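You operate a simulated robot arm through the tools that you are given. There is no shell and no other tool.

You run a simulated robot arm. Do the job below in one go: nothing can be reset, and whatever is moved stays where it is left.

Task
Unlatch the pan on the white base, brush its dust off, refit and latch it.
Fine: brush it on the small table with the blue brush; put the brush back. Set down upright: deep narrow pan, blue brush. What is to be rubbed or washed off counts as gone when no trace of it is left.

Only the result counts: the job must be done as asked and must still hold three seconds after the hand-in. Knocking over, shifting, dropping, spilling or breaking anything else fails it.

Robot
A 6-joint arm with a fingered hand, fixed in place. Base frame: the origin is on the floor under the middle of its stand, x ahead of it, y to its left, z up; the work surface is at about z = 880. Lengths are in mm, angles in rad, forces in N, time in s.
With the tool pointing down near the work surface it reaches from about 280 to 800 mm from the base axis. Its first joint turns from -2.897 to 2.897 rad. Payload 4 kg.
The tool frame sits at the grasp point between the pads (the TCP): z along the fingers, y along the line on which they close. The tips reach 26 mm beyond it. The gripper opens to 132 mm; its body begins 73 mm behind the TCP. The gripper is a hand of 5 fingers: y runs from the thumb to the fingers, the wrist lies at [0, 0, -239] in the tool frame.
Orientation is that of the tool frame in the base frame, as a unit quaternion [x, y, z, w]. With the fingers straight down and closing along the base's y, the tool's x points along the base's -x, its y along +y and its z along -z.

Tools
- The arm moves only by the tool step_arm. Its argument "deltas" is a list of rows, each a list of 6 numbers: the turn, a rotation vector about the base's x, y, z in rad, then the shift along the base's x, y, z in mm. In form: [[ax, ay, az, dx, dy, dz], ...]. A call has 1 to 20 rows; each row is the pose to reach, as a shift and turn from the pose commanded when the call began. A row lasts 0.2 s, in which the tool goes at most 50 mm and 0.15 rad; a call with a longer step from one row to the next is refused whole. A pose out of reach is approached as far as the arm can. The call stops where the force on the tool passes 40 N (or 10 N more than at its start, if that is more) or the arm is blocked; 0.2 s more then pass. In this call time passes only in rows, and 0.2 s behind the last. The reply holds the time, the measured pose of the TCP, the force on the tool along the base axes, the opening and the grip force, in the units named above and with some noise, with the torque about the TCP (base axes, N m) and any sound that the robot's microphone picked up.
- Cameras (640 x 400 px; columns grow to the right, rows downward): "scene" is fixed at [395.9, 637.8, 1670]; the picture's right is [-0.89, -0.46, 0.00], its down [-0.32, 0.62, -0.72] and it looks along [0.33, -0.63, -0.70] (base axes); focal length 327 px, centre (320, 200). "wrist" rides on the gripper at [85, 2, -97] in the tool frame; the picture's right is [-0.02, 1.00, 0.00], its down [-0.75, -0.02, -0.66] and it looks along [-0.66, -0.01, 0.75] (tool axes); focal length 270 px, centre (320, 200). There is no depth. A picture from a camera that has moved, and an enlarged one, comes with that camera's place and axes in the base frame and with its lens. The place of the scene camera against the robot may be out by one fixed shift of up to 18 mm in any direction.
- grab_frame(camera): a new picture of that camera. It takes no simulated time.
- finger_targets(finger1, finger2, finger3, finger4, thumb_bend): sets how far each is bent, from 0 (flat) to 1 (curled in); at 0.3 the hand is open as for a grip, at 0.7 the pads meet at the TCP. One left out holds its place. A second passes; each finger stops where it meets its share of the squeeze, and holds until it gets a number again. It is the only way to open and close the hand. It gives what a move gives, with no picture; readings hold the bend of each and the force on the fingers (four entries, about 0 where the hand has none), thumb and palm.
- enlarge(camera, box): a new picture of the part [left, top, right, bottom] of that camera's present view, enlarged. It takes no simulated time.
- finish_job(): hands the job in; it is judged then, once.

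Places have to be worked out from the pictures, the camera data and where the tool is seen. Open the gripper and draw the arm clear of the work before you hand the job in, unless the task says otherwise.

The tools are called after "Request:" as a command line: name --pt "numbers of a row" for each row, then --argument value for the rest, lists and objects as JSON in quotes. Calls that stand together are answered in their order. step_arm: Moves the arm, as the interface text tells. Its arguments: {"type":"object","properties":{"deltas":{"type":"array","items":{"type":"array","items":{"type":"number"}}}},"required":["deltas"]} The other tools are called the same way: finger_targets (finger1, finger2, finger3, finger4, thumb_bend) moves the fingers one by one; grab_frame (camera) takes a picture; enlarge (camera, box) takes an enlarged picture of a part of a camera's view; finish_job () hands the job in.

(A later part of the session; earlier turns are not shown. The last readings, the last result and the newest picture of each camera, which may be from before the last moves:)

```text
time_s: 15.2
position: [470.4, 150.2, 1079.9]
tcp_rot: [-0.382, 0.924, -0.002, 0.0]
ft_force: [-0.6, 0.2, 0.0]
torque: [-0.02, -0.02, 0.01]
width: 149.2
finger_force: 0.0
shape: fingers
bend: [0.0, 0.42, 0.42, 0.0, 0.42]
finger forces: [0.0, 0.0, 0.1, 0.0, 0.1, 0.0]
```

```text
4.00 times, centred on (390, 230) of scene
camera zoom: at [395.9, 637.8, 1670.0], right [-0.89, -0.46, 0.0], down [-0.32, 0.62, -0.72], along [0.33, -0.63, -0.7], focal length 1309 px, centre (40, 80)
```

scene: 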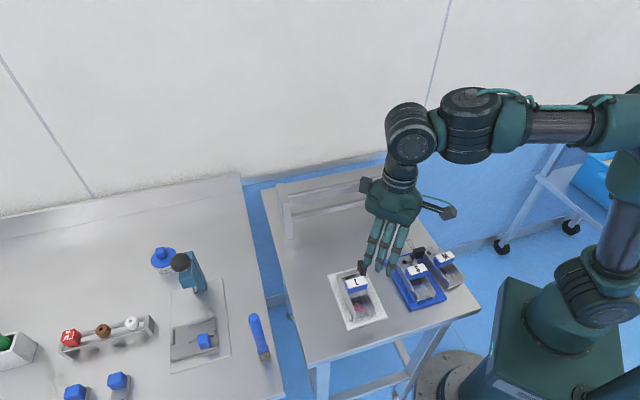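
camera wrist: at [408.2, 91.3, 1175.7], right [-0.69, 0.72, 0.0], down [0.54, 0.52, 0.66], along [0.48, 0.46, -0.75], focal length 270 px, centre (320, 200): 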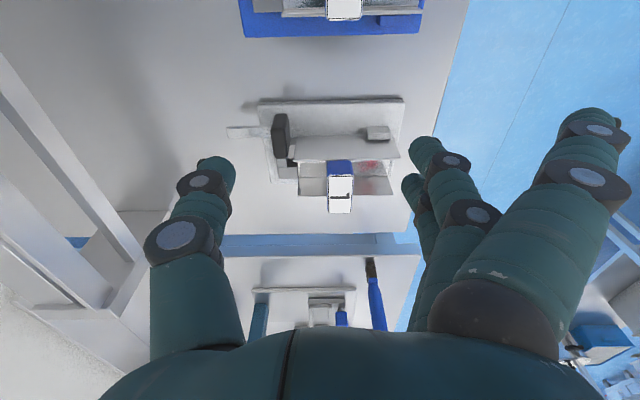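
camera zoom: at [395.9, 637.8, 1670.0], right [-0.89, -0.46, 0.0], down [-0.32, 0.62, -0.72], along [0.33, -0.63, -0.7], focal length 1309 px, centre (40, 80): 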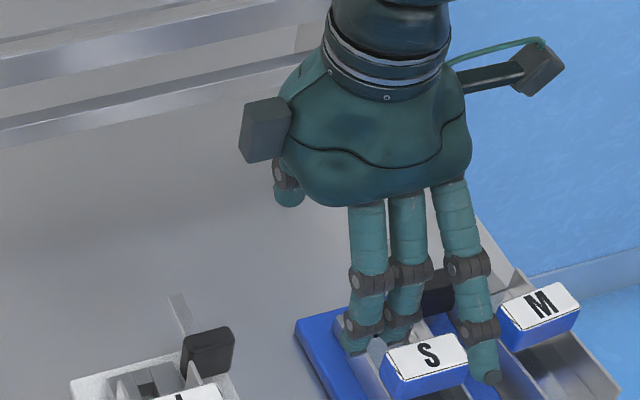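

Now the view is clear: handle top centre ≈ (523, 232, 963), about 26 mm thick along the pan axis and 50 mm across. I move over it and stop above to check the alignment.

Request:
step_arm --pt "0 0 0 18 27 -15" --pt "0 0 0 35 55 -30" --pt "0 0 0 53 82 -50" --pt "0 0 0 53 82 -75"

Request:
grab_frame --camera "wrist"

Request:
enlarge --camera "scene" --box '[310, 200, 410, 320]'

```text
time_s: 16.2
position: [521.3, 232.0, 1005.0]
tcp_rot: [-0.382, 0.924, 0.0, 0.0]
ft_force: [0.4, 0.4, -0.4]
torque: [0.0, -0.02, 0.02]
width: 149.1
finger_force: 0.1
shape: fingers
bend: [0.0, 0.42, 0.42, 0.0, 0.42]
finger forces: [0.0, 0.0, 0.0, 0.0, 0.0, 0.0]
```

```text
taken
camera wrist: at [459.5, 173.1, 1100.0], right [-0.69, 0.72, 0.0], down [0.54, 0.52, 0.66], along [0.48, 0.46, -0.75], focal length 270 px, centre (320, 200)
```

wrist: 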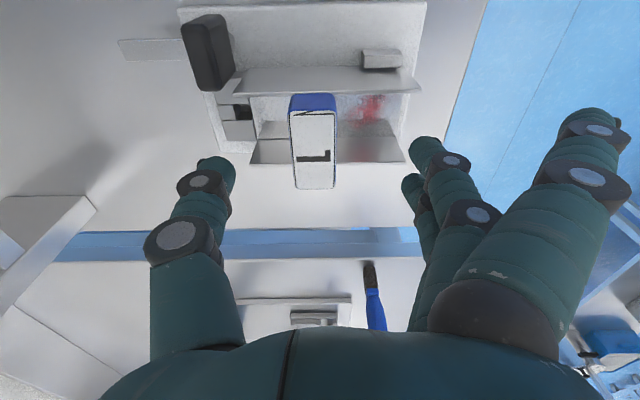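

```text
3.33 times, centred on (360, 260) of scene
camera zoom: at [395.9, 637.8, 1670.0], right [-0.89, -0.46, 0.0], down [-0.32, 0.62, -0.72], along [0.33, -0.63, -0.7], focal length 1091 px, centre (187, 0)
```

zoom: 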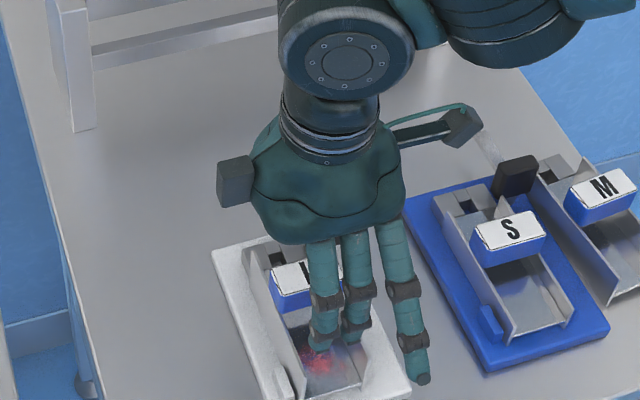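

I check the handle position at higher zoom before descending.

Request:
enlarge --camera "wrist" --box '[240, 70, 400, 200]'

```text
3.08 times, centred on (320, 135) of wrist
camera zoom: at [459.5, 173.1, 1100.0], right [-0.69, 0.72, 0.0], down [0.54, 0.52, 0.66], along [0.48, 0.46, -0.75], focal length 832 px, centre (320, 400)
```

zoom: 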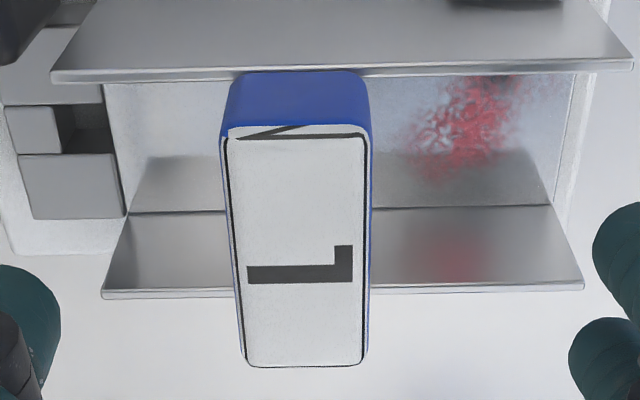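

Using the label's four corners from two heights, the handle centre is about (520.5, 228, 968). I shift slightly and descend part way, then re-measure.

Request:
step_arm --pt "0 0 0 -0.3 -3.6 0" --pt "0 0 0 -0.3 -3.6 -18"

Request:
enlarge --camera "wrist" --box '[220, 50, 420, 200]'

Request:
grab_frame --camera "wrist"

```text
time_s: 16.8
position: [522.2, 229.6, 987.4]
tcp_rot: [-0.382, 0.924, 0.0, 0.0]
ft_force: [0.1, -0.1, -0.2]
torque: [0.01, -0.01, -0.01]
width: 149.2
finger_force: 0.1
shape: fingers
bend: [0.0, 0.42, 0.42, 0.0, 0.42]
finger forces: [0.1, 0.1, 0.1, 0.1, 0.0, 0.0]
```

```text
2.67 times, centred on (320, 125) of wrist
camera zoom: at [459.5, 169.4, 1082.6], right [-0.69, 0.72, 0.0], down [0.54, 0.52, 0.66], along [0.48, 0.46, -0.75], focal length 721 px, centre (320, 400)
```

zoom: 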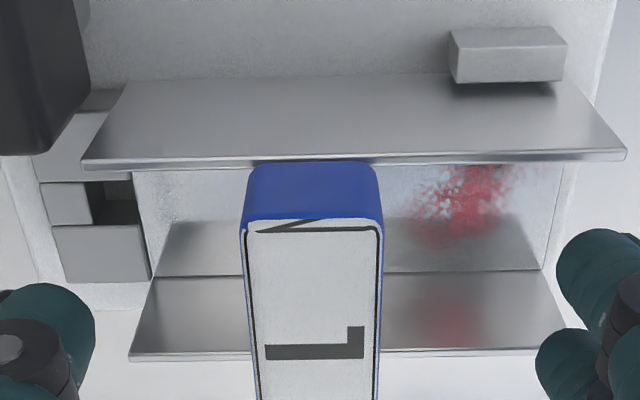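

```text
taken
camera wrist: at [459.5, 169.4, 1082.6], right [-0.69, 0.72, 0.0], down [0.54, 0.52, 0.66], along [0.48, 0.46, -0.75], focal length 270 px, centre (320, 200)
```

wrist: 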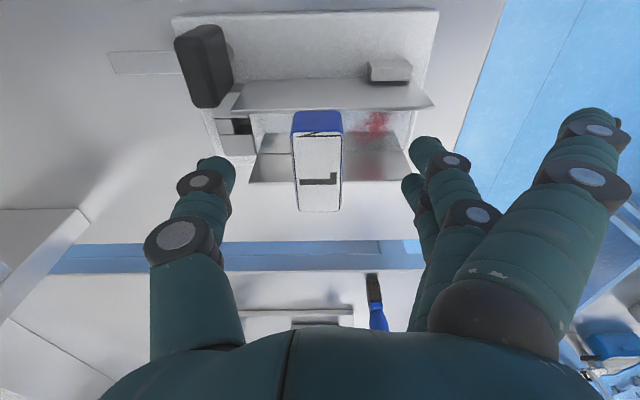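

The handle (z≈943–968) is centred between thumb and fingers 2/3. I descend to TCP z≈972 so the tips stay above the pan walls, and close the three digits on it.

Request:
step_arm --pt "0 0 0 0 0 -7" --pt "0 0 0 0 0 -13.5"

Request:
finger_targets --finger2 0.7 --finger3 0.7 --thumb_bend 0.7

Request:
grab_frame --camera "wrist"

Request:
enlarge --camera "scene" --box '[320, 230, 400, 320]'

```text
time_s: 17.4
position: [522.7, 229.4, 973.7]
tcp_rot: [-0.382, 0.924, 0.0, -0.001]
ft_force: [-1.0, 1.3, 0.3]
torque: [0.01, 0.01, 0.01]
width: 149.2
finger_force: 0.1
shape: fingers
bend: [0.0, 0.42, 0.42, 0.0, 0.42]
finger forces: [0.0, 0.0, 0.1, 0.1, 0.0, 0.0]
```

```text
time_s: 18.4
position: [522.0, 228.2, 974.5]
tcp_rot: [-0.382, 0.924, 0.0, -0.001]
ft_force: [-0.1, 1.1, 0.1]
torque: [0.01, 0.02, -0.01]
width: 115.9
finger_force: 9.7
shape: fingers
bend: [0.0, 0.64, 0.64, 0.0, 0.66]
finger forces: [0.0, 4.8, 4.8, 0.1, 9.6, 0.0]
```

```text
taken
camera wrist: at [459.9, 169.4, 1069.2], right [-0.69, 0.72, 0.0], down [0.54, 0.52, 0.66], along [0.48, 0.46, -0.75], focal length 270 px, centre (320, 200)
```

wrist: 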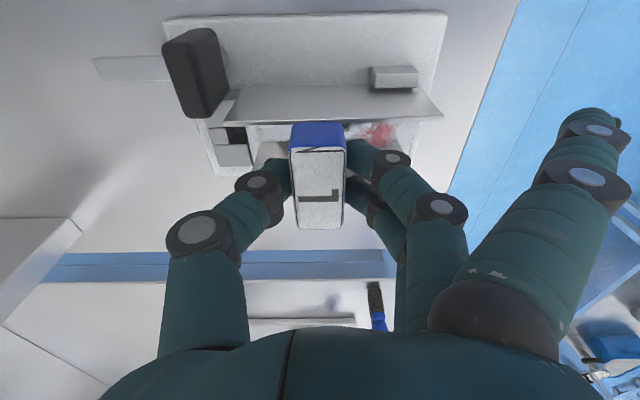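

```text
4.44 times, centred on (360, 275) of scene
camera zoom: at [395.9, 637.8, 1670.0], right [-0.89, -0.46, 0.0], down [-0.32, 0.62, -0.72], along [0.33, -0.63, -0.7], focal length 1454 px, centre (142, -133)
```

zoom: 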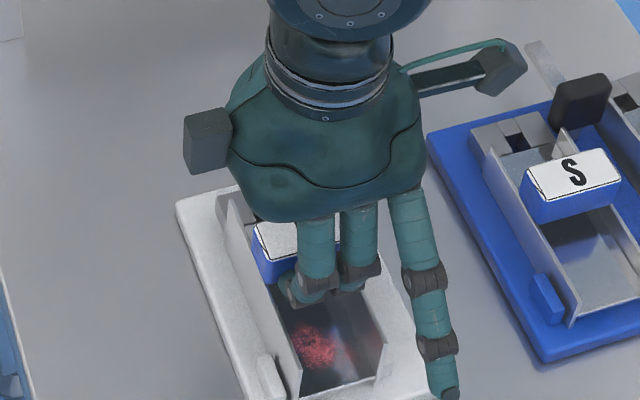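

Grip is balanced (4.8+4.8 N against 9.6 N). I lift slowly straight up and watch the force.

Request:
step_arm --pt "0 0 0 0 0 3" --pt "0 0 0 0 0 6" --pt "0 0 0 0 0 10"

Request:
enlarge --camera "wrist" --box '[150, 0, 470, 240]'

Request:
enlarge --camera "scene" --box '[320, 230, 400, 320]'

```text
time_s: 19.2
position: [522.3, 229.4, 983.9]
tcp_rot: [-0.382, 0.924, 0.0, 0.0]
ft_force: [-0.3, -0.6, -2.6]
torque: [0.0, -0.01, -0.01]
width: 115.7
finger_force: 9.8
shape: fingers
bend: [0.0, 0.64, 0.64, 0.0, 0.66]
finger forces: [0.1, 4.8, 4.8, 0.1, 9.6, 0.1]
```

```text
1.67 times, centred on (310, 120) of wrist
camera zoom: at [460.0, 169.7, 1079.1], right [-0.69, 0.72, 0.0], down [0.54, 0.52, 0.66], along [0.48, 0.46, -0.75], focal length 450 px, centre (337, 333)
```

zoom: 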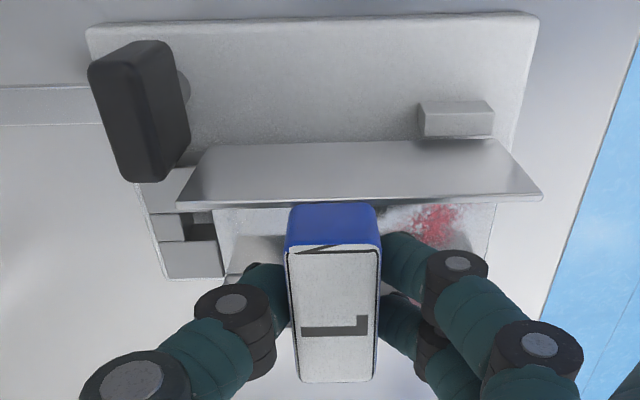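

```text
4.44 times, centred on (360, 275) of scene
camera zoom: at [395.9, 637.8, 1670.0], right [-0.89, -0.46, 0.0], down [-0.32, 0.62, -0.72], along [0.33, -0.63, -0.7], focal length 1454 px, centre (142, -133)
```

zoom: 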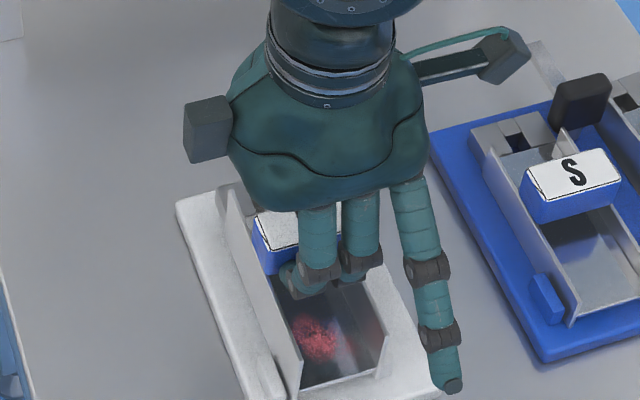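

The pan (~0.26 kg) came free without resistance. I lift it higher and carry it to the free area of the small table beyond the base, around (665, 201).

Request:
step_arm --pt "0 0 0 0 0 25" --pt "0 0 0 0 0 50" --pt "0 0 0 36 -7 52" --pt "0 0 0 72 -14 52" --pt "0 0 0 108 -20 52" --pt "0 0 0 144 -27 52"

Request:
grab_frame --camera "scene"

Request:
grab_frame --camera "wrist"

```text
time_s: 20.6
position: [666.6, 201.4, 1035.8]
tcp_rot: [-0.382, 0.924, 0.0, 0.0]
ft_force: [0.9, 0.1, -2.1]
torque: [0.01, 0.02, 0.02]
width: 115.8
finger_force: 8.7
shape: fingers
bend: [0.0, 0.64, 0.64, 0.0, 0.66]
finger forces: [0.0, 4.7, 4.8, 0.0, 9.5, 0.0]
```

```text
taken
```

scene: 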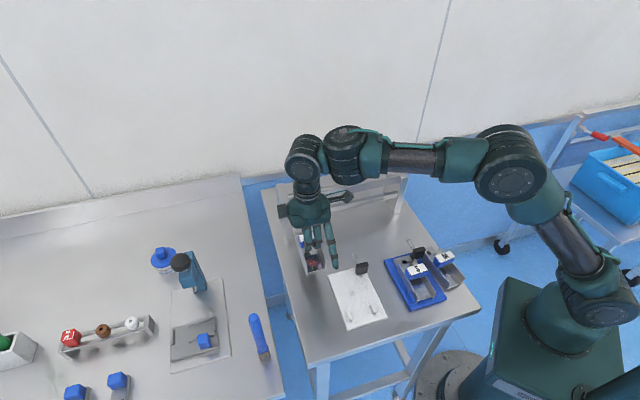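

```text
taken
camera wrist: at [604.6, 141.8, 1131.3], right [-0.69, 0.72, 0.0], down [0.54, 0.52, 0.66], along [0.48, 0.46, -0.75], focal length 270 px, centre (320, 200)
```

wrist: 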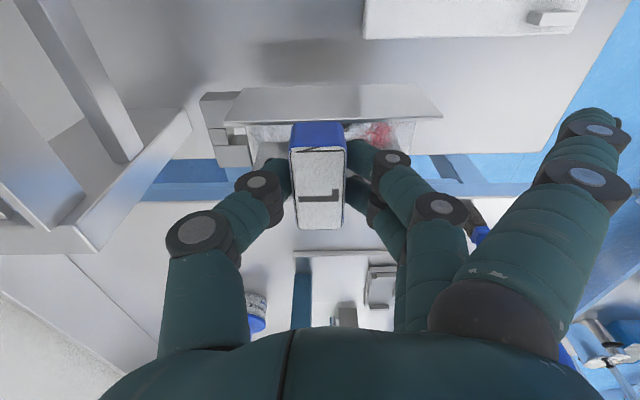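

The rear block with the slot belongs to the pan itself. There is room here (rack ≈ 190, table edge ≈ 198 in base-aligned coordinates), so I lower the pan towards the table.

Request:
step_arm --pt "0 0 0 0 0 -25" --pt "0 0 0 0 0 -45" --pt "0 0 0 0 0 -60"

Request:
enlarge --camera "scene" --box '[270, 190, 370, 300]'

Request:
enlarge --camera "wrist" --box '[150, 20, 470, 240]'

```text
time_s: 21.4
position: [668.3, 201.9, 976.0]
tcp_rot: [-0.383, 0.924, 0.001, 0.0]
ft_force: [-0.2, -0.4, -2.8]
torque: [0.01, -0.05, -0.05]
width: 115.7
finger_force: 9.8
shape: fingers
bend: [0.0, 0.64, 0.64, 0.0, 0.66]
finger forces: [0.0, 4.8, 4.8, 0.0, 9.5, 0.0]
```

```text
3.64 times, centred on (320, 245) of scene
camera zoom: at [395.9, 637.8, 1670.0], right [-0.89, -0.46, 0.0], down [-0.32, 0.62, -0.72], along [0.33, -0.63, -0.7], focal length 1190 px, centre (320, 36)
```

zoom: 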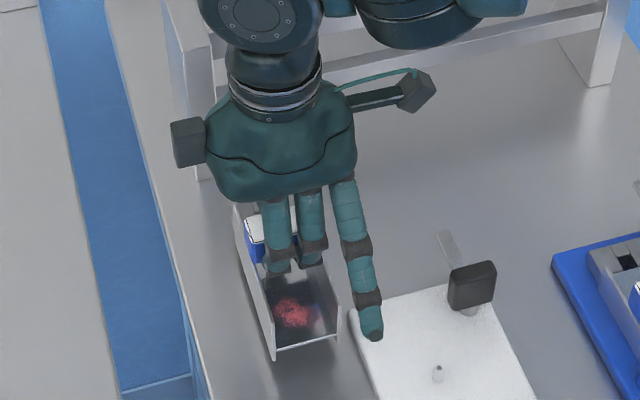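

```text
1.82 times, centred on (310, 130) of wrist
camera zoom: at [604.8, 143.0, 1071.3], right [-0.69, 0.72, 0.0], down [0.54, 0.52, 0.66], along [0.48, 0.46, -0.75], focal length 491 px, centre (338, 327)
```

zoom: 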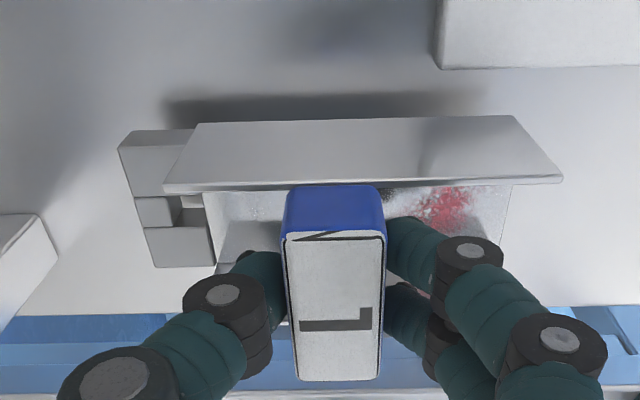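

The white base shows a locating peg now. I lower the last millimetres in small steps, watching for contact.

Request:
step_arm --pt "0 0 0 0 0 -2" --pt "0 0 0 0 0 -4" --pt "0 0 0 0 0 -6"

```text
time_s: 22.2
position: [666.6, 201.6, 968.0]
tcp_rot: [-0.382, 0.924, 0.0, 0.0]
ft_force: [0.3, 0.1, -2.2]
torque: [0.01, 0.0, 0.01]
width: 115.9
finger_force: 10.1
shape: fingers
bend: [0.0, 0.64, 0.64, 0.0, 0.66]
finger forces: [0.0, 4.9, 4.8, 0.0, 9.6, 0.1]
```

Still hanging freely (−2.2 N). I keep lowering in 2 mm steps.

Request:
step_arm --pt "0 0 0 0 0 -1.5" --pt "0 0 0 0 0 -3"

Request:
enlarge --camera "scene" --box '[295, 225, 365, 295]'

```text
time_s: 22.8
position: [666.7, 201.6, 965.3]
tcp_rot: [-0.382, 0.924, 0.0, 0.001]
ft_force: [-0.7, 0.7, -2.7]
torque: [0.01, 0.02, 0.0]
width: 116.1
finger_force: 9.4
shape: fingers
bend: [0.0, 0.64, 0.64, 0.0, 0.66]
finger forces: [0.0, 4.8, 4.7, 0.0, 9.5, 0.0]
```

```text
5.71 times, centred on (330, 260) of scene
camera zoom: at [395.9, 637.8, 1670.0], right [-0.89, -0.46, 0.0], down [-0.32, 0.62, -0.72], along [0.33, -0.63, -0.7], focal length 1870 px, centre (263, -143)
```

zoom: 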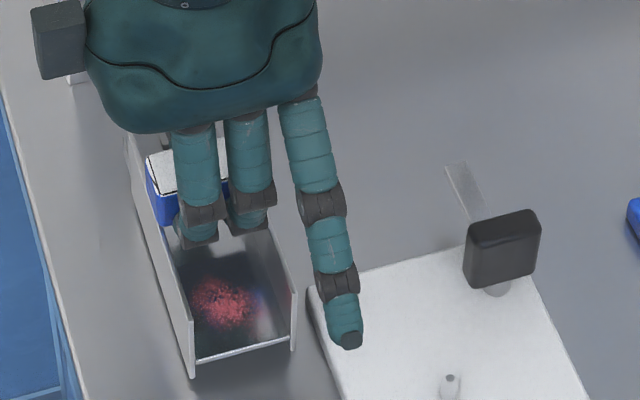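

No contact yet; I continue down.

Request:
step_arm --pt "0 0 0 0 0 -1" --pt "0 0 0 0 0 -2"

Request:
step_arm --pt "0 0 0 0 0 -1" --pt "0 0 0 0 0 -2"

```text
time_s: 23.4
position: [667.0, 201.8, 963.3]
tcp_rot: [-0.382, 0.924, 0.0, 0.0]
ft_force: [0.5, 0.0, -3.2]
torque: [-0.03, 0.02, -0.01]
width: 115.9
finger_force: 9.9
shape: fingers
bend: [0.0, 0.64, 0.64, 0.0, 0.66]
finger forces: [0.1, 4.7, 4.8, 0.0, 9.6, 0.0]
```

```text
time_s: 24.0
position: [666.7, 202.5, 962.7]
tcp_rot: [-0.382, 0.924, 0.0, 0.0]
ft_force: [1.1, 0.0, -2.2]
torque: [-0.01, 0.06, -0.02]
width: 116.0
finger_force: 9.5
shape: fingers
bend: [0.0, 0.64, 0.64, 0.0, 0.66]
finger forces: [0.0, 4.7, 4.8, 0.0, 9.6, 0.1]
```

Still −2 N; two more small steps.

Request:
step_arm --pt "0 0 0 0 0 -1" --pt "0 0 0 0 0 -2"

Request:
step_arm --pt "0 0 0 0 0 -1" --pt "0 0 0 0 0 -2"

```text
time_s: 24.6
position: [666.1, 201.4, 961.4]
tcp_rot: [-0.382, 0.924, 0.0, -0.001]
ft_force: [-0.2, 0.4, -2.4]
torque: [0.01, 0.02, 0.03]
width: 115.8
finger_force: 9.0
shape: fingers
bend: [0.0, 0.64, 0.64, 0.0, 0.66]
finger forces: [0.0, 4.8, 4.7, 0.0, 9.5, 0.1]
```

```text
time_s: 25.2
position: [666.9, 203.0, 960.8]
tcp_rot: [-0.382, 0.924, 0.0, 0.0]
ft_force: [-0.3, -1.4, 3.3]
torque: [0.05, 0.04, 0.0]
width: 116.0
finger_force: 10.9
shape: fingers
bend: [0.0, 0.64, 0.64, 0.0, 0.66]
finger forces: [0.0, 5.4, 5.3, 0.0, 10.6, 0.1]
```

Contact with the table (+3.3 N). I release the pan.

Request:
finger_targets --finger2 0.42 --finger3 0.42 --thumb_bend 0.42

Request:
enlarge --camera "wrist" --box '[150, 20, 470, 240]'

Request:
enlarge --camera "scene" --box '[270, 200, 390, 320]'

```text
time_s: 26.2
position: [667.4, 202.8, 959.2]
tcp_rot: [-0.382, 0.924, 0.0, 0.0]
ft_force: [0.6, 0.0, 0.1]
torque: [-0.02, -0.03, -0.01]
width: 149.4
finger_force: 0.1
shape: fingers
bend: [0.0, 0.42, 0.42, 0.0, 0.42]
finger forces: [0.1, 0.0, 0.1, 0.0, 0.0, 0.0]
```

```text
1.82 times, centred on (310, 130) of wrist
camera zoom: at [604.2, 142.8, 1053.7], right [-0.69, 0.72, 0.0], down [0.54, 0.52, 0.66], along [0.48, 0.46, -0.75], focal length 491 px, centre (338, 327)
```

zoom: 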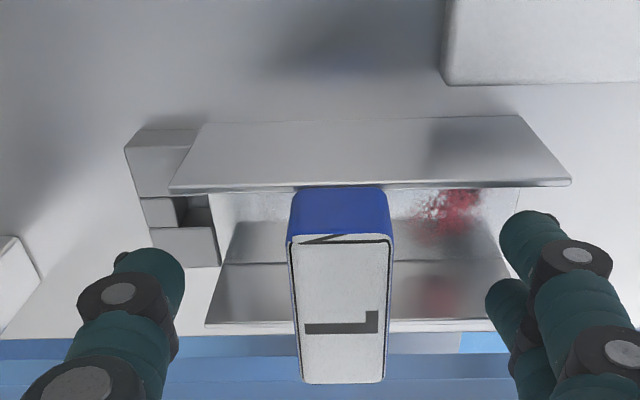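

```text
3.33 times, centred on (330, 260) of scene
camera zoom: at [395.9, 637.8, 1670.0], right [-0.89, -0.46, 0.0], down [-0.32, 0.62, -0.72], along [0.33, -0.63, -0.7], focal length 1091 px, centre (287, 0)
```

zoom: 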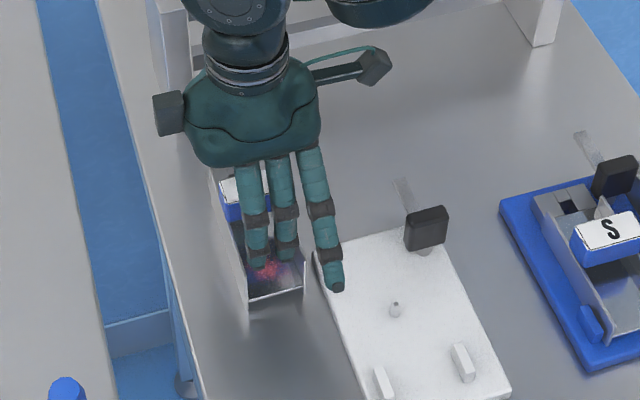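

The pan stands upright on the table. I rise and look at the base (for refitting later) and the brush.

Request:
step_arm --pt "0 0 0 0 0 20" --pt "0 0 0 0 0 50" --pt "0 0 0 0 0 95" --pt "0 0 0 0 0 130"

Request:
enlarge --camera "scene" --box '[325, 250, 395, 330]'

Request:
grab_frame --camera "wrist"

Request:
enlarge --camera "scene" --box '[280, 220, 350, 300]'

```text
time_s: 27.2
position: [665.7, 204.5, 1089.8]
tcp_rot: [-0.381, 0.924, 0.0, 0.0]
ft_force: [-0.8, 1.0, 0.3]
torque: [0.03, 0.03, -0.01]
width: 149.3
finger_force: 0.0
shape: fingers
bend: [0.0, 0.42, 0.42, 0.0, 0.42]
finger forces: [0.0, 0.0, 0.1, 0.0, 0.0, 0.1]
```

```text
5.00 times, centred on (360, 290) of scene
camera zoom: at [395.9, 637.8, 1670.0], right [-0.89, -0.46, 0.0], down [-0.32, 0.62, -0.72], along [0.33, -0.63, -0.7], focal length 1636 px, centre (120, -250)
```

zoom: 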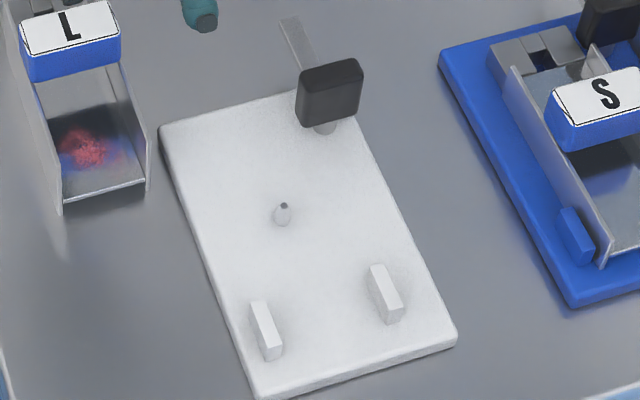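

```text
taken
camera wrist: at [603.8, 144.3, 1184.0], right [-0.69, 0.72, 0.0], down [0.54, 0.52, 0.66], along [0.48, 0.46, -0.75], focal length 270 px, centre (320, 200)
```

wrist: 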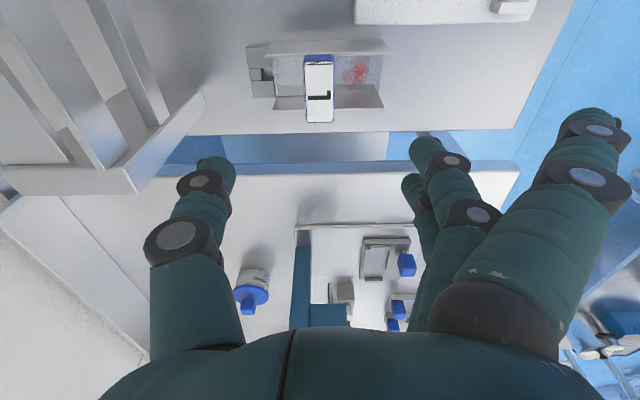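

```text
5.00 times, centred on (315, 260) of scene
camera zoom: at [395.9, 637.8, 1670.0], right [-0.89, -0.46, 0.0], down [-0.32, 0.62, -0.72], along [0.33, -0.63, -0.7], focal length 1636 px, centre (345, -100)
```

zoom: 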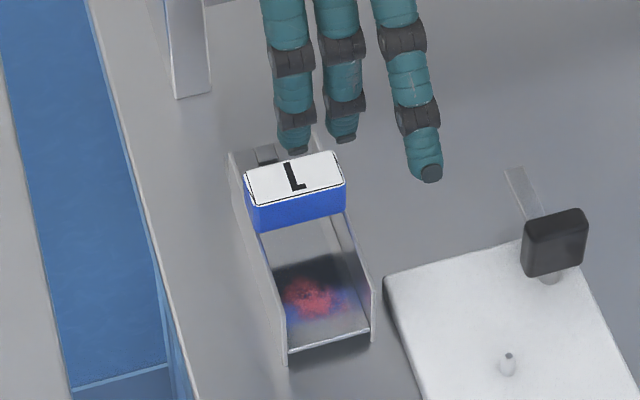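

The base has a centre peg and two guide blocks, good references for refitting. Now I go toward the blue brush, staying high, to look at it from nearer.

Request:
step_arm --pt "0 0 0 -7 38 15" --pt "0 0 0 -14 76 30" --pt "0 0 0 -21 114 45" --pt "0 0 0 -28 152 60" --pt "0 0 0 -35 190 60"

Request:
grab_frame --camera "wrist"

Request:
grab_frame --camera "scene"

```text
time_s: 28.4
position: [618.4, 387.0, 1140.9]
tcp_rot: [-0.381, 0.925, 0.0, 0.0]
ft_force: [0.2, 1.1, 0.7]
torque: [0.03, -0.01, 0.0]
width: 149.4
finger_force: 0.0
shape: fingers
bend: [0.0, 0.42, 0.42, 0.0, 0.42]
finger forces: [0.0, 0.1, 0.0, 0.0, 0.1, 0.0]
out of reach, approached as far as the arm can: row 4, 5
```

```text
taken
camera wrist: at [556.9, 326.5, 1236.9], right [-0.69, 0.72, 0.0], down [0.54, 0.52, 0.66], along [0.48, 0.45, -0.75], focal length 270 px, centre (320, 200)
```

wrist: 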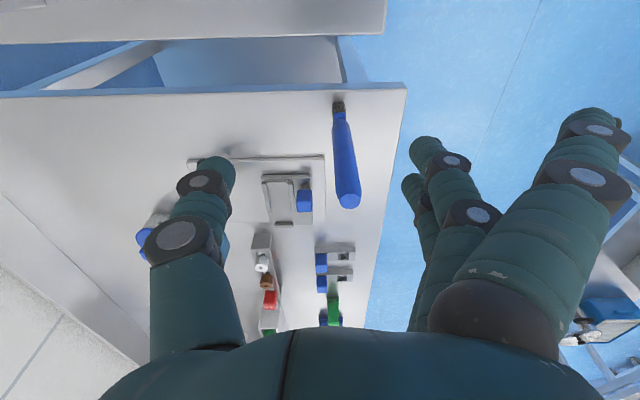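

```text
taken
```

scene: 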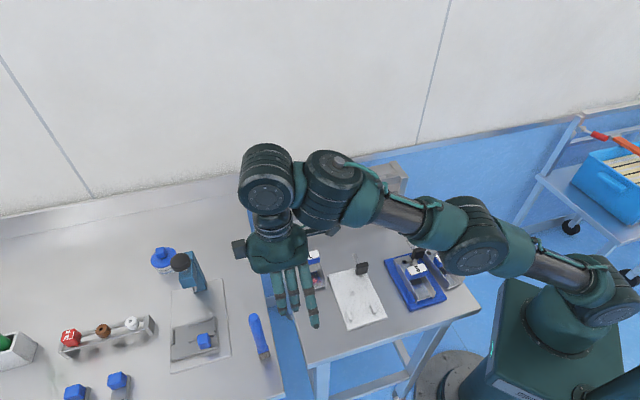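

At this height the straight-down reach ends near 730 mm radius, and the brush (≈(645, 446), top z≈1072) is at 784 mm, so I tilt the hand outward about 15° to bring the wrist closer. First I just tilt and check the reading.

Request:
step_arm --pt "0.06 -0.06 0 -10 -5 -5" --pt "0.12 -0.12 0 -10 -5 -10" --pt "0.185 -0.185 0 -10 -5 -20"

Request:
grab_frame --camera "wrist"

Request:
enlarge --camera "wrist" --box '[260, 60, 420, 260]'

```text
time_s: 29.2
position: [610.3, 380.2, 1124.9]
tcp_rot: [-0.382, 0.918, 0.04, 0.1]
ft_force: [0.2, -0.3, -0.6]
torque: [0.01, -0.02, 0.02]
width: 149.5
finger_force: 0.1
shape: fingers
bend: [0.0, 0.42, 0.42, 0.0, 0.42]
finger forces: [0.1, 0.1, 0.1, 0.0, 0.0, 0.1]
out of reach, approached as far as the arm can: row 3
```

```text
taken
camera wrist: at [534.7, 307.6, 1200.2], right [-0.7, 0.72, 0.0], down [0.43, 0.41, 0.8], along [0.58, 0.56, -0.59], focal length 270 px, centre (320, 200)
```

wrist: 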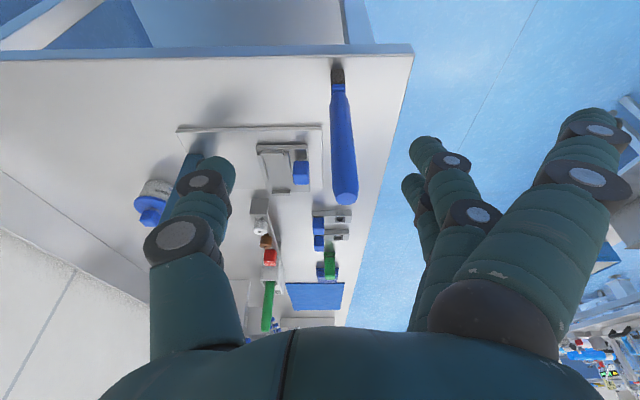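

```text
2.00 times, centred on (340, 160) of wrist
camera zoom: at [534.7, 307.6, 1200.2], right [-0.7, 0.72, 0.0], down [0.43, 0.41, 0.8], along [0.58, 0.56, -0.59], focal length 541 px, centre (280, 280)
```

zoom: 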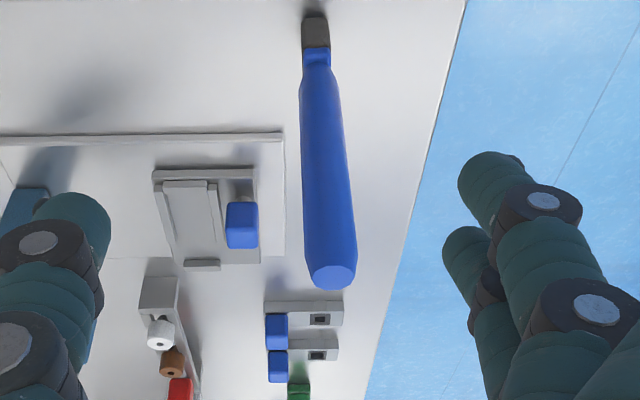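

The tilt stopped at 12° although the wrist is now well inside reach, so some joint limit may be involved. I move inward and lower while tilting to see whether it becomes reachable.

Request:
step_arm --pt "0 0 0 -25 -15 0" --pt "0 0 0 -50 -30 0" --pt "0.03 -0.03 0 -60 -40 -10"

Request:
grab_frame --camera "scene"

```text
time_s: 30.0
position: [576.2, 404.6, 1165.2]
tcp_rot: [-0.354, 0.924, 0.052, 0.136]
ft_force: [3.4, -1.7, -3.7]
torque: [0.2, 0.28, 0.17]
width: 150.1
finger_force: 0.0
shape: fingers
bend: [0.0, 0.42, 0.42, 0.0, 0.42]
finger forces: [0.0, 0.0, 0.0, 0.0, 0.0, 0.1]
out of reach, approached as far as the arm can: row 1, 2, 3
```

```text
taken
```

scene: 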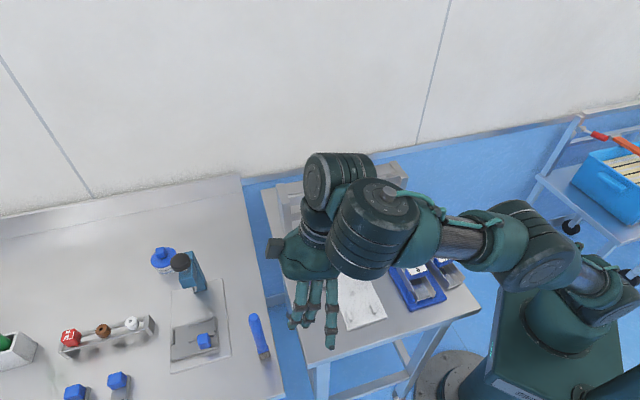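

The pose is not where expected – the arm seems to be adjusting its joints. I hold still for a moment and read the pose.

Request:
step_arm --pt "0 0 0 0 0 0"

Request:
grab_frame --camera "scene"

```text
time_s: 30.4
position: [571.7, 405.6, 1166.8]
tcp_rot: [-0.357, 0.922, 0.052, 0.137]
ft_force: [0.1, -0.7, -0.1]
torque: [0.04, 0.0, 0.0]
width: 150.1
finger_force: 0.1
shape: fingers
bend: [0.0, 0.42, 0.42, 0.0, 0.42]
finger forces: [0.0, 0.0, 0.0, 0.0, 0.0, 0.0]
```

```text
taken
```

scene: 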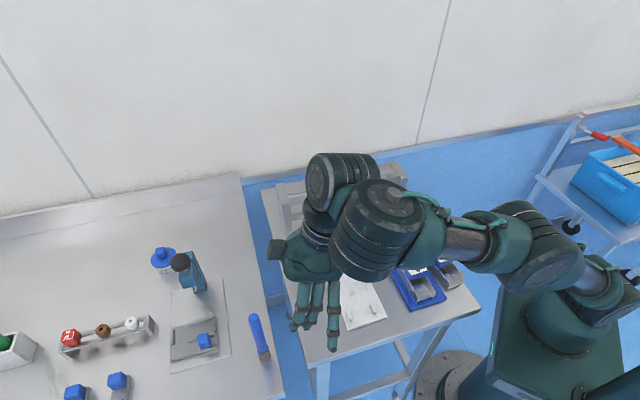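

The pose is stable now. I move back inwards with a small test row to see that it follows.

Request:
step_arm --pt "0 0 0 -10 -30 0" --pt "0 0 0 -10 -60 0"

Request:
grab_frame --camera "scene"

```text
time_s: 31.0
position: [552.0, 394.3, 1193.7]
tcp_rot: [-0.36, 0.921, 0.054, 0.138]
ft_force: [-0.8, 0.6, -0.2]
torque: [0.01, 0.0, -0.01]
width: 150.2
finger_force: 0.1
shape: fingers
bend: [0.0, 0.42, 0.42, 0.0, 0.42]
finger forces: [0.0, 0.1, 0.1, 0.0, 0.1, 0.1]
out of reach, approached as far as the arm can: row 1, 2
```

```text
taken
```

scene: 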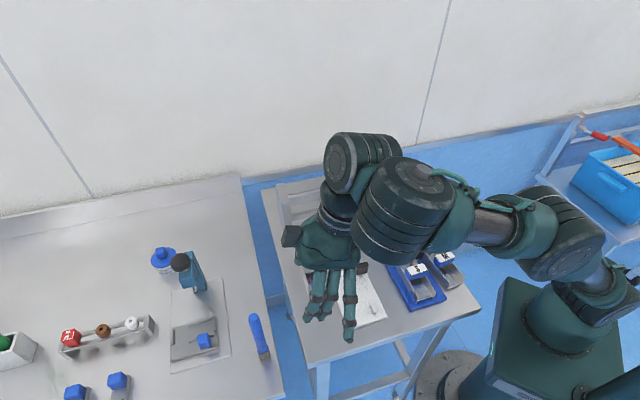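

The orientation holds but the position doesn't follow – a wrist joint is likely at its limit in this tilted yaw. I undo the tilt to get back to a comfortable posture.

Request:
step_arm --pt "-0.065 0.073 0 0 0 0" --pt "-0.13 0.146 0 0 0 0" --pt "-0.1965 0.2187 0 0 0 0"

Request:
grab_frame --camera "scene"

```text
time_s: 31.8
position: [553.2, 391.1, 1195.5]
tcp_rot: [-0.379, 0.925, 0.01, 0.002]
ft_force: [-0.3, 0.8, 0.8]
torque: [0.03, -0.01, -0.02]
width: 150.0
finger_force: 0.0
shape: fingers
bend: [0.0, 0.42, 0.42, 0.0, 0.42]
finger forces: [0.0, 0.1, 0.0, 0.1, 0.0, 0.0]
```

```text
taken
```

scene: 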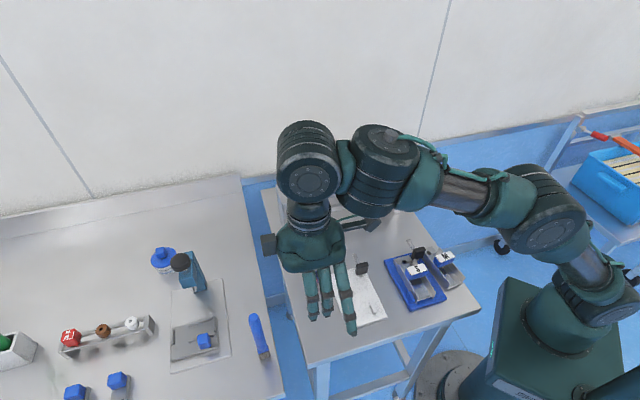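

With the tool vertical the arm follows again. I move inward to a comfortable place and test an outward tilt there, to learn the wrist's limits.

Request:
step_arm --pt "0 0 0 -11 -27 -20" --pt "0 0 0 -22 -54 -50" --pt "0 0 0 -33 -81 -85" --pt "0.06 -0.06 0 -33 -81 -95" --pt "0.12 -0.12 0 -33 -81 -95" --pt "0.18 -0.18 0 -33 -81 -95"

Request:
grab_frame --camera "scene"

```text
time_s: 33.2
position: [545.6, 384.8, 1165.4]
tcp_rot: [-0.359, 0.928, 0.041, 0.095]
ft_force: [0.4, 1.0, 0.5]
torque: [-0.02, -0.01, 0.02]
width: 150.2
finger_force: 0.1
shape: fingers
bend: [0.0, 0.42, 0.42, 0.0, 0.42]
finger forces: [0.0, 0.1, 0.1, 0.0, 0.0, 0.1]
out of reach, approached as far as the arm can: row 3, 4, 5, 6
```

```text
taken
```

scene: 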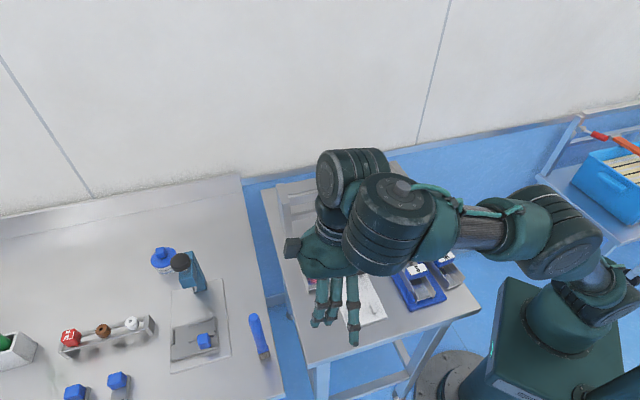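

Even a normally easy pose was flagged, so the solver is stuck near some limit in this posture. I return to vertical and go back towards a pose known to work, to regain a clean arm configuration.

Request:
step_arm --pt "-0.073 0.074 0 0 0 10" --pt "-0.145 0.148 0 0 0 20"

Request:
step_arm --pt "0 0 0 0 -30 0" --pt "0 0 0 0 -60 0"

Request:
grab_frame --camera "scene"

```text
time_s: 33.8
position: [550.7, 392.1, 1180.1]
tcp_rot: [-0.359, 0.933, 0.024, 0.027]
ft_force: [-0.4, -0.2, -0.3]
torque: [-0.05, -0.03, 0.02]
width: 149.9
finger_force: 0.1
shape: fingers
bend: [0.0, 0.42, 0.42, 0.0, 0.42]
finger forces: [0.1, 0.1, 0.1, 0.0, 0.0, 0.0]
out of reach, approached as far as the arm can: row 2
```

```text
time_s: 34.4
position: [549.9, 333.1, 1180.8]
tcp_rot: [-0.362, 0.932, 0.026, 0.027]
ft_force: [0.6, 0.7, -0.1]
torque: [-0.02, 0.0, -0.02]
width: 149.9
finger_force: 0.1
shape: fingers
bend: [0.0, 0.42, 0.42, 0.0, 0.42]
finger forces: [0.0, 0.0, 0.0, 0.0, 0.0, 0.0]
```

```text
taken
```

scene: 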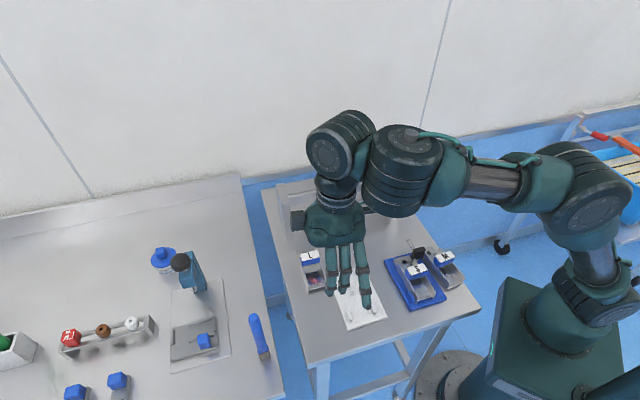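

The arm follows again. I test here, well inside reach, a sideways tilt (toward +y) instead of the outward one, in small steps.

Request:
step_arm --pt "0.1 0 0 0 -10 -10" --pt "0.2 0 0 0 -20 -20" --pt "0.3 0 0 0 -30 -30"

Request:
grab_frame --camera "scene"

```text
time_s: 35.2
position: [555.6, 372.4, 1197.9]
tcp_rot: [-0.352, 0.919, 0.162, 0.077]
ft_force: [-0.1, -0.8, 0.7]
torque: [0.0, -0.07, -0.04]
width: 150.3
finger_force: 0.1
shape: fingers
bend: [0.0, 0.42, 0.42, 0.0, 0.42]
finger forces: [0.0, 0.1, 0.0, 0.0, 0.0, 0.0]
out of reach, approached as far as the arm can: row 2, 3
```

```text
taken
```

scene: 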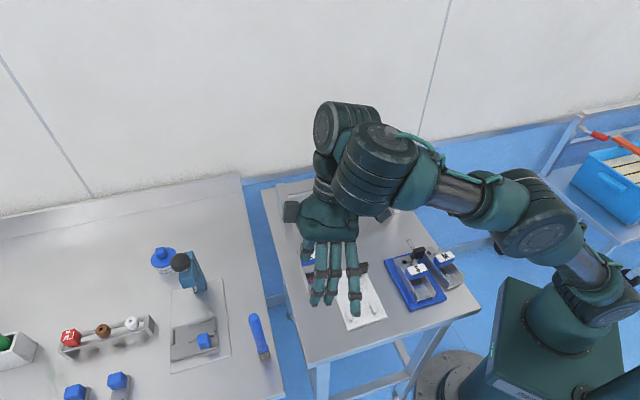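

Again the position is pushed away. I look closely at the wrist's joints to understand which one limits.

Request:
enlarge --camera "scene" --box '[270, 80, 640, 330]'

```text
1.60 times, centred on (455, 205) of scene
camera zoom: at [395.9, 637.8, 1670.0], right [-0.89, -0.46, 0.0], down [-0.32, 0.62, -0.72], along [0.33, -0.63, -0.7], focal length 524 px, centre (104, 192)
```

zoom: 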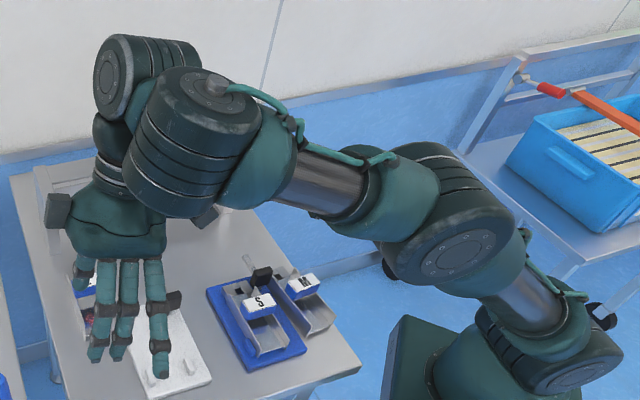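

I undo the tilt, return to the pose that worked and then move back towards the earlier known-good region, checking for any limit messages.

Request:
step_arm --pt "-0.12 0.01 0 0 -5 0" --pt "-0.24 0.02 0 0 -10 0" --pt "-0.359 0.028 0 0 -15 0"

Request:
step_arm --pt "0 0 0 -10 -40 -5" --pt "0 0 0 -20 -80 -10" --pt "0 0 0 -30 -120 -20" --pt "0 0 0 -40 -160 -40"

Request:
grab_frame --camera "scene"

```text
time_s: 36.0
position: [556.7, 357.8, 1196.7]
tcp_rot: [-0.352, 0.936, 0.004, 0.003]
ft_force: [-1.8, 1.6, 0.4]
torque: [-0.12, -0.1, 0.05]
width: 150.0
finger_force: 0.0
shape: fingers
bend: [0.0, 0.42, 0.42, 0.0, 0.42]
finger forces: [0.0, 0.0, 0.0, 0.0, 0.0, 0.0]
```

```text
time_s: 37.0
position: [531.9, 211.4, 1172.2]
tcp_rot: [-0.358, 0.933, -0.012, -0.002]
ft_force: [-1.9, -0.2, 0.3]
torque: [0.01, -0.05, 0.0]
width: 149.7
finger_force: 0.1
shape: fingers
bend: [0.0, 0.42, 0.42, 0.0, 0.42]
finger forces: [0.0, 0.0, 0.1, 0.1, 0.0, 0.1]
out of reach, approached as far as the arm can: row 4
```

```text
taken
```

scene: 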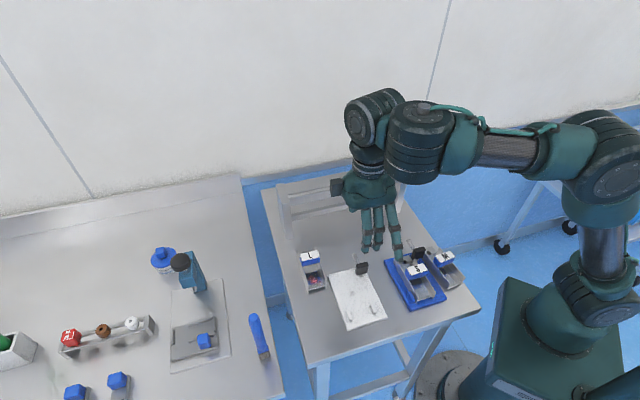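

The wrist joints now look differently folded than at the start (J5 faces outward instead of toward the camera). I zoom in to understand how to unwind it.

Request:
enlarge --camera "scene" --box '[320, 60, 640, 270]'

```text
1.90 times, centred on (480, 165) of scene
camera zoom: at [395.9, 637.8, 1670.0], right [-0.89, -0.46, 0.0], down [-0.32, 0.62, -0.72], along [0.33, -0.63, -0.7], focal length 623 px, centre (15, 267)
```

zoom: 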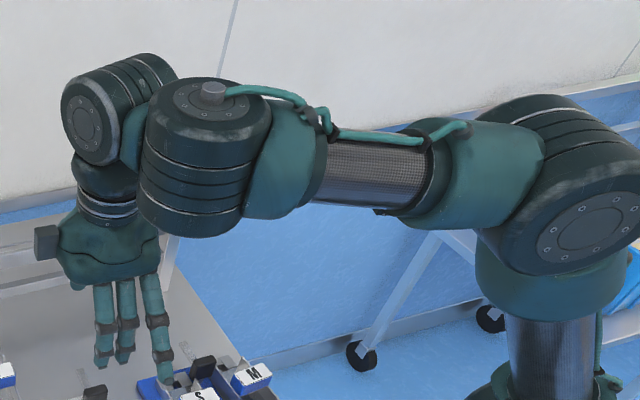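

I try unwinding by turning the hand's yaw back toward the start orientation (θ≈0) in place, watching how the wrist moves.

Request:
step_arm --pt "0 0 -0.14 0 0 10" --pt "0 0 -0.28 0 0 20" --pt "0 0 -0.42 0 0 30" --pt "0 0 -0.56 0 0 40" --pt "0 0 -0.7 0 0 40"

Request:
enlarge --camera "scene" --box '[320, 40, 640, 260]'

```text
time_s: 38.2
position: [534.9, 212.1, 1211.2]
tcp_rot: [-0.018, 1.0, 0.002, 0.005]
ft_force: [0.4, -0.3, -0.8]
torque: [0.02, 0.0, 0.01]
width: 149.8
finger_force: 0.1
shape: fingers
bend: [0.0, 0.42, 0.42, 0.0, 0.42]
finger forces: [0.1, 0.0, 0.1, 0.1, 0.0, 0.1]
```

```text
1.82 times, centred on (480, 150) of scene
camera zoom: at [395.9, 637.8, 1670.0], right [-0.89, -0.46, 0.0], down [-0.32, 0.62, -0.72], along [0.33, -0.63, -0.7], focal length 595 px, centre (29, 291)
```

zoom: 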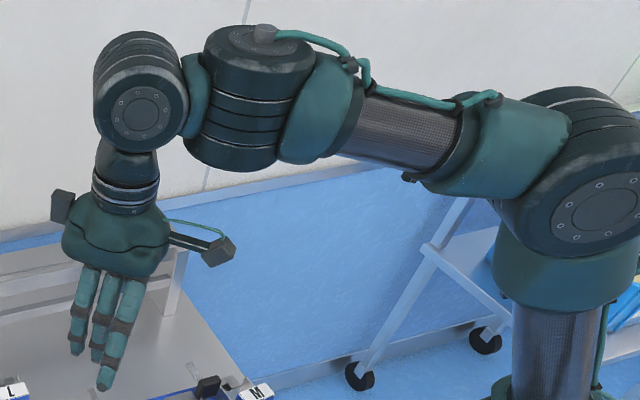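

The wrist is back in its normal fold (w2 facing the camera), and the pose follows commands. The trouble came from extended, tilted poses; so I'll approach the brush with a vertical hand at low height (TCP z≈1012) from the robot's side. First I go to an intermediate point.

Request:
step_arm --pt "0 0 0.08 -5 25 -25" --pt "0 0 0.16 -10 50 -55" --pt "0 0 0.24 -15 75 -85" --pt "0 0 0.32 -20 95 -115"

Request:
grab_frame --camera "scene"

```text
time_s: 39.2
position: [515.2, 307.2, 1094.7]
tcp_rot: [-0.178, 0.984, 0.002, 0.004]
ft_force: [-0.1, 0.1, -0.4]
torque: [0.04, 0.0, -0.06]
width: 150.2
finger_force: 0.1
shape: fingers
bend: [0.0, 0.42, 0.42, 0.0, 0.42]
finger forces: [0.1, 0.0, 0.0, 0.0, 0.0, 0.1]
```

```text
taken
```

scene: 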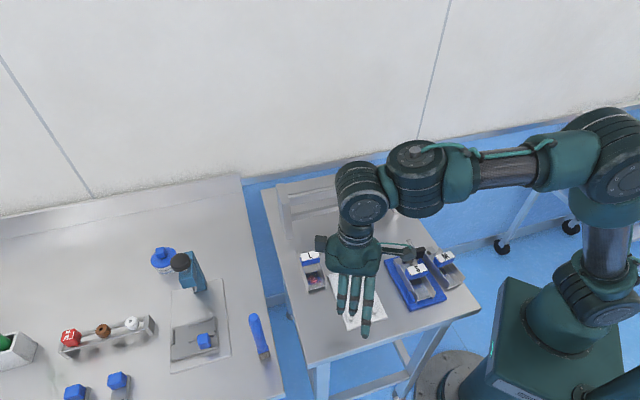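

No limits flagged. I continue to a point in front of the brush at lower height with the hand yaw aligned to it.

Request:
step_arm --pt "0 0 0.06 6 16 -20" --pt "0 0 0.12 12 32 -40" --pt "0 0 0.18 18 48 -60" --pt "0 0 0.25 22 60 -75"

Request:
grab_frame --camera "wrist"

Request:
grab_frame --camera "scene"

```text
time_s: 40.2
position: [536.6, 366.7, 1020.2]
tcp_rot: [-0.298, 0.954, 0.002, 0.005]
ft_force: [0.2, 0.7, -0.1]
torque: [-0.02, -0.02, -0.01]
width: 149.9
finger_force: 0.0
shape: fingers
bend: [0.0, 0.42, 0.42, 0.0, 0.42]
finger forces: [0.0, 0.1, 0.1, 0.1, 0.0, 0.1]
```

```text
taken
camera wrist: at [464.9, 318.1, 1115.0], right [-0.55, 0.83, 0.0], down [0.62, 0.41, 0.66], along [0.55, 0.37, -0.75], focal length 270 px, centre (320, 200)
```

wrist: 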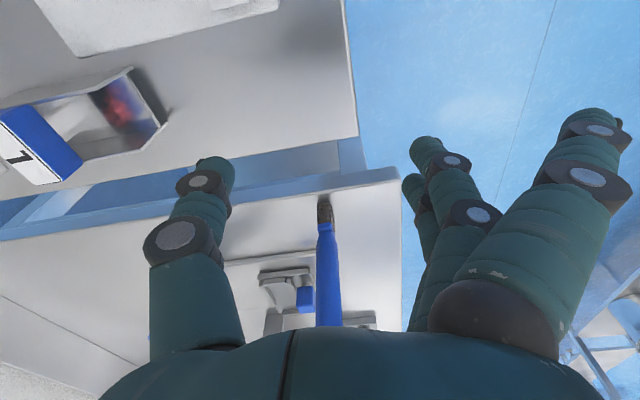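

```text
taken
```

scene: 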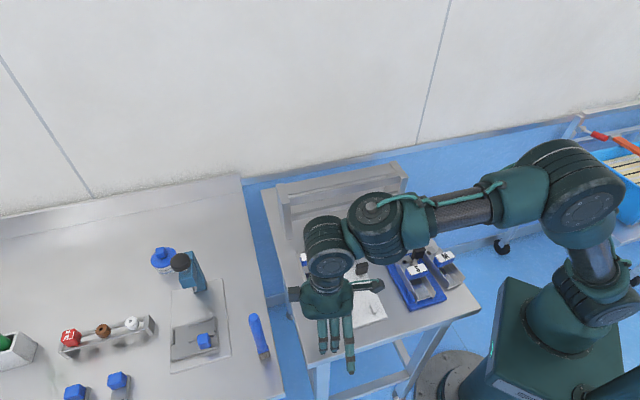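

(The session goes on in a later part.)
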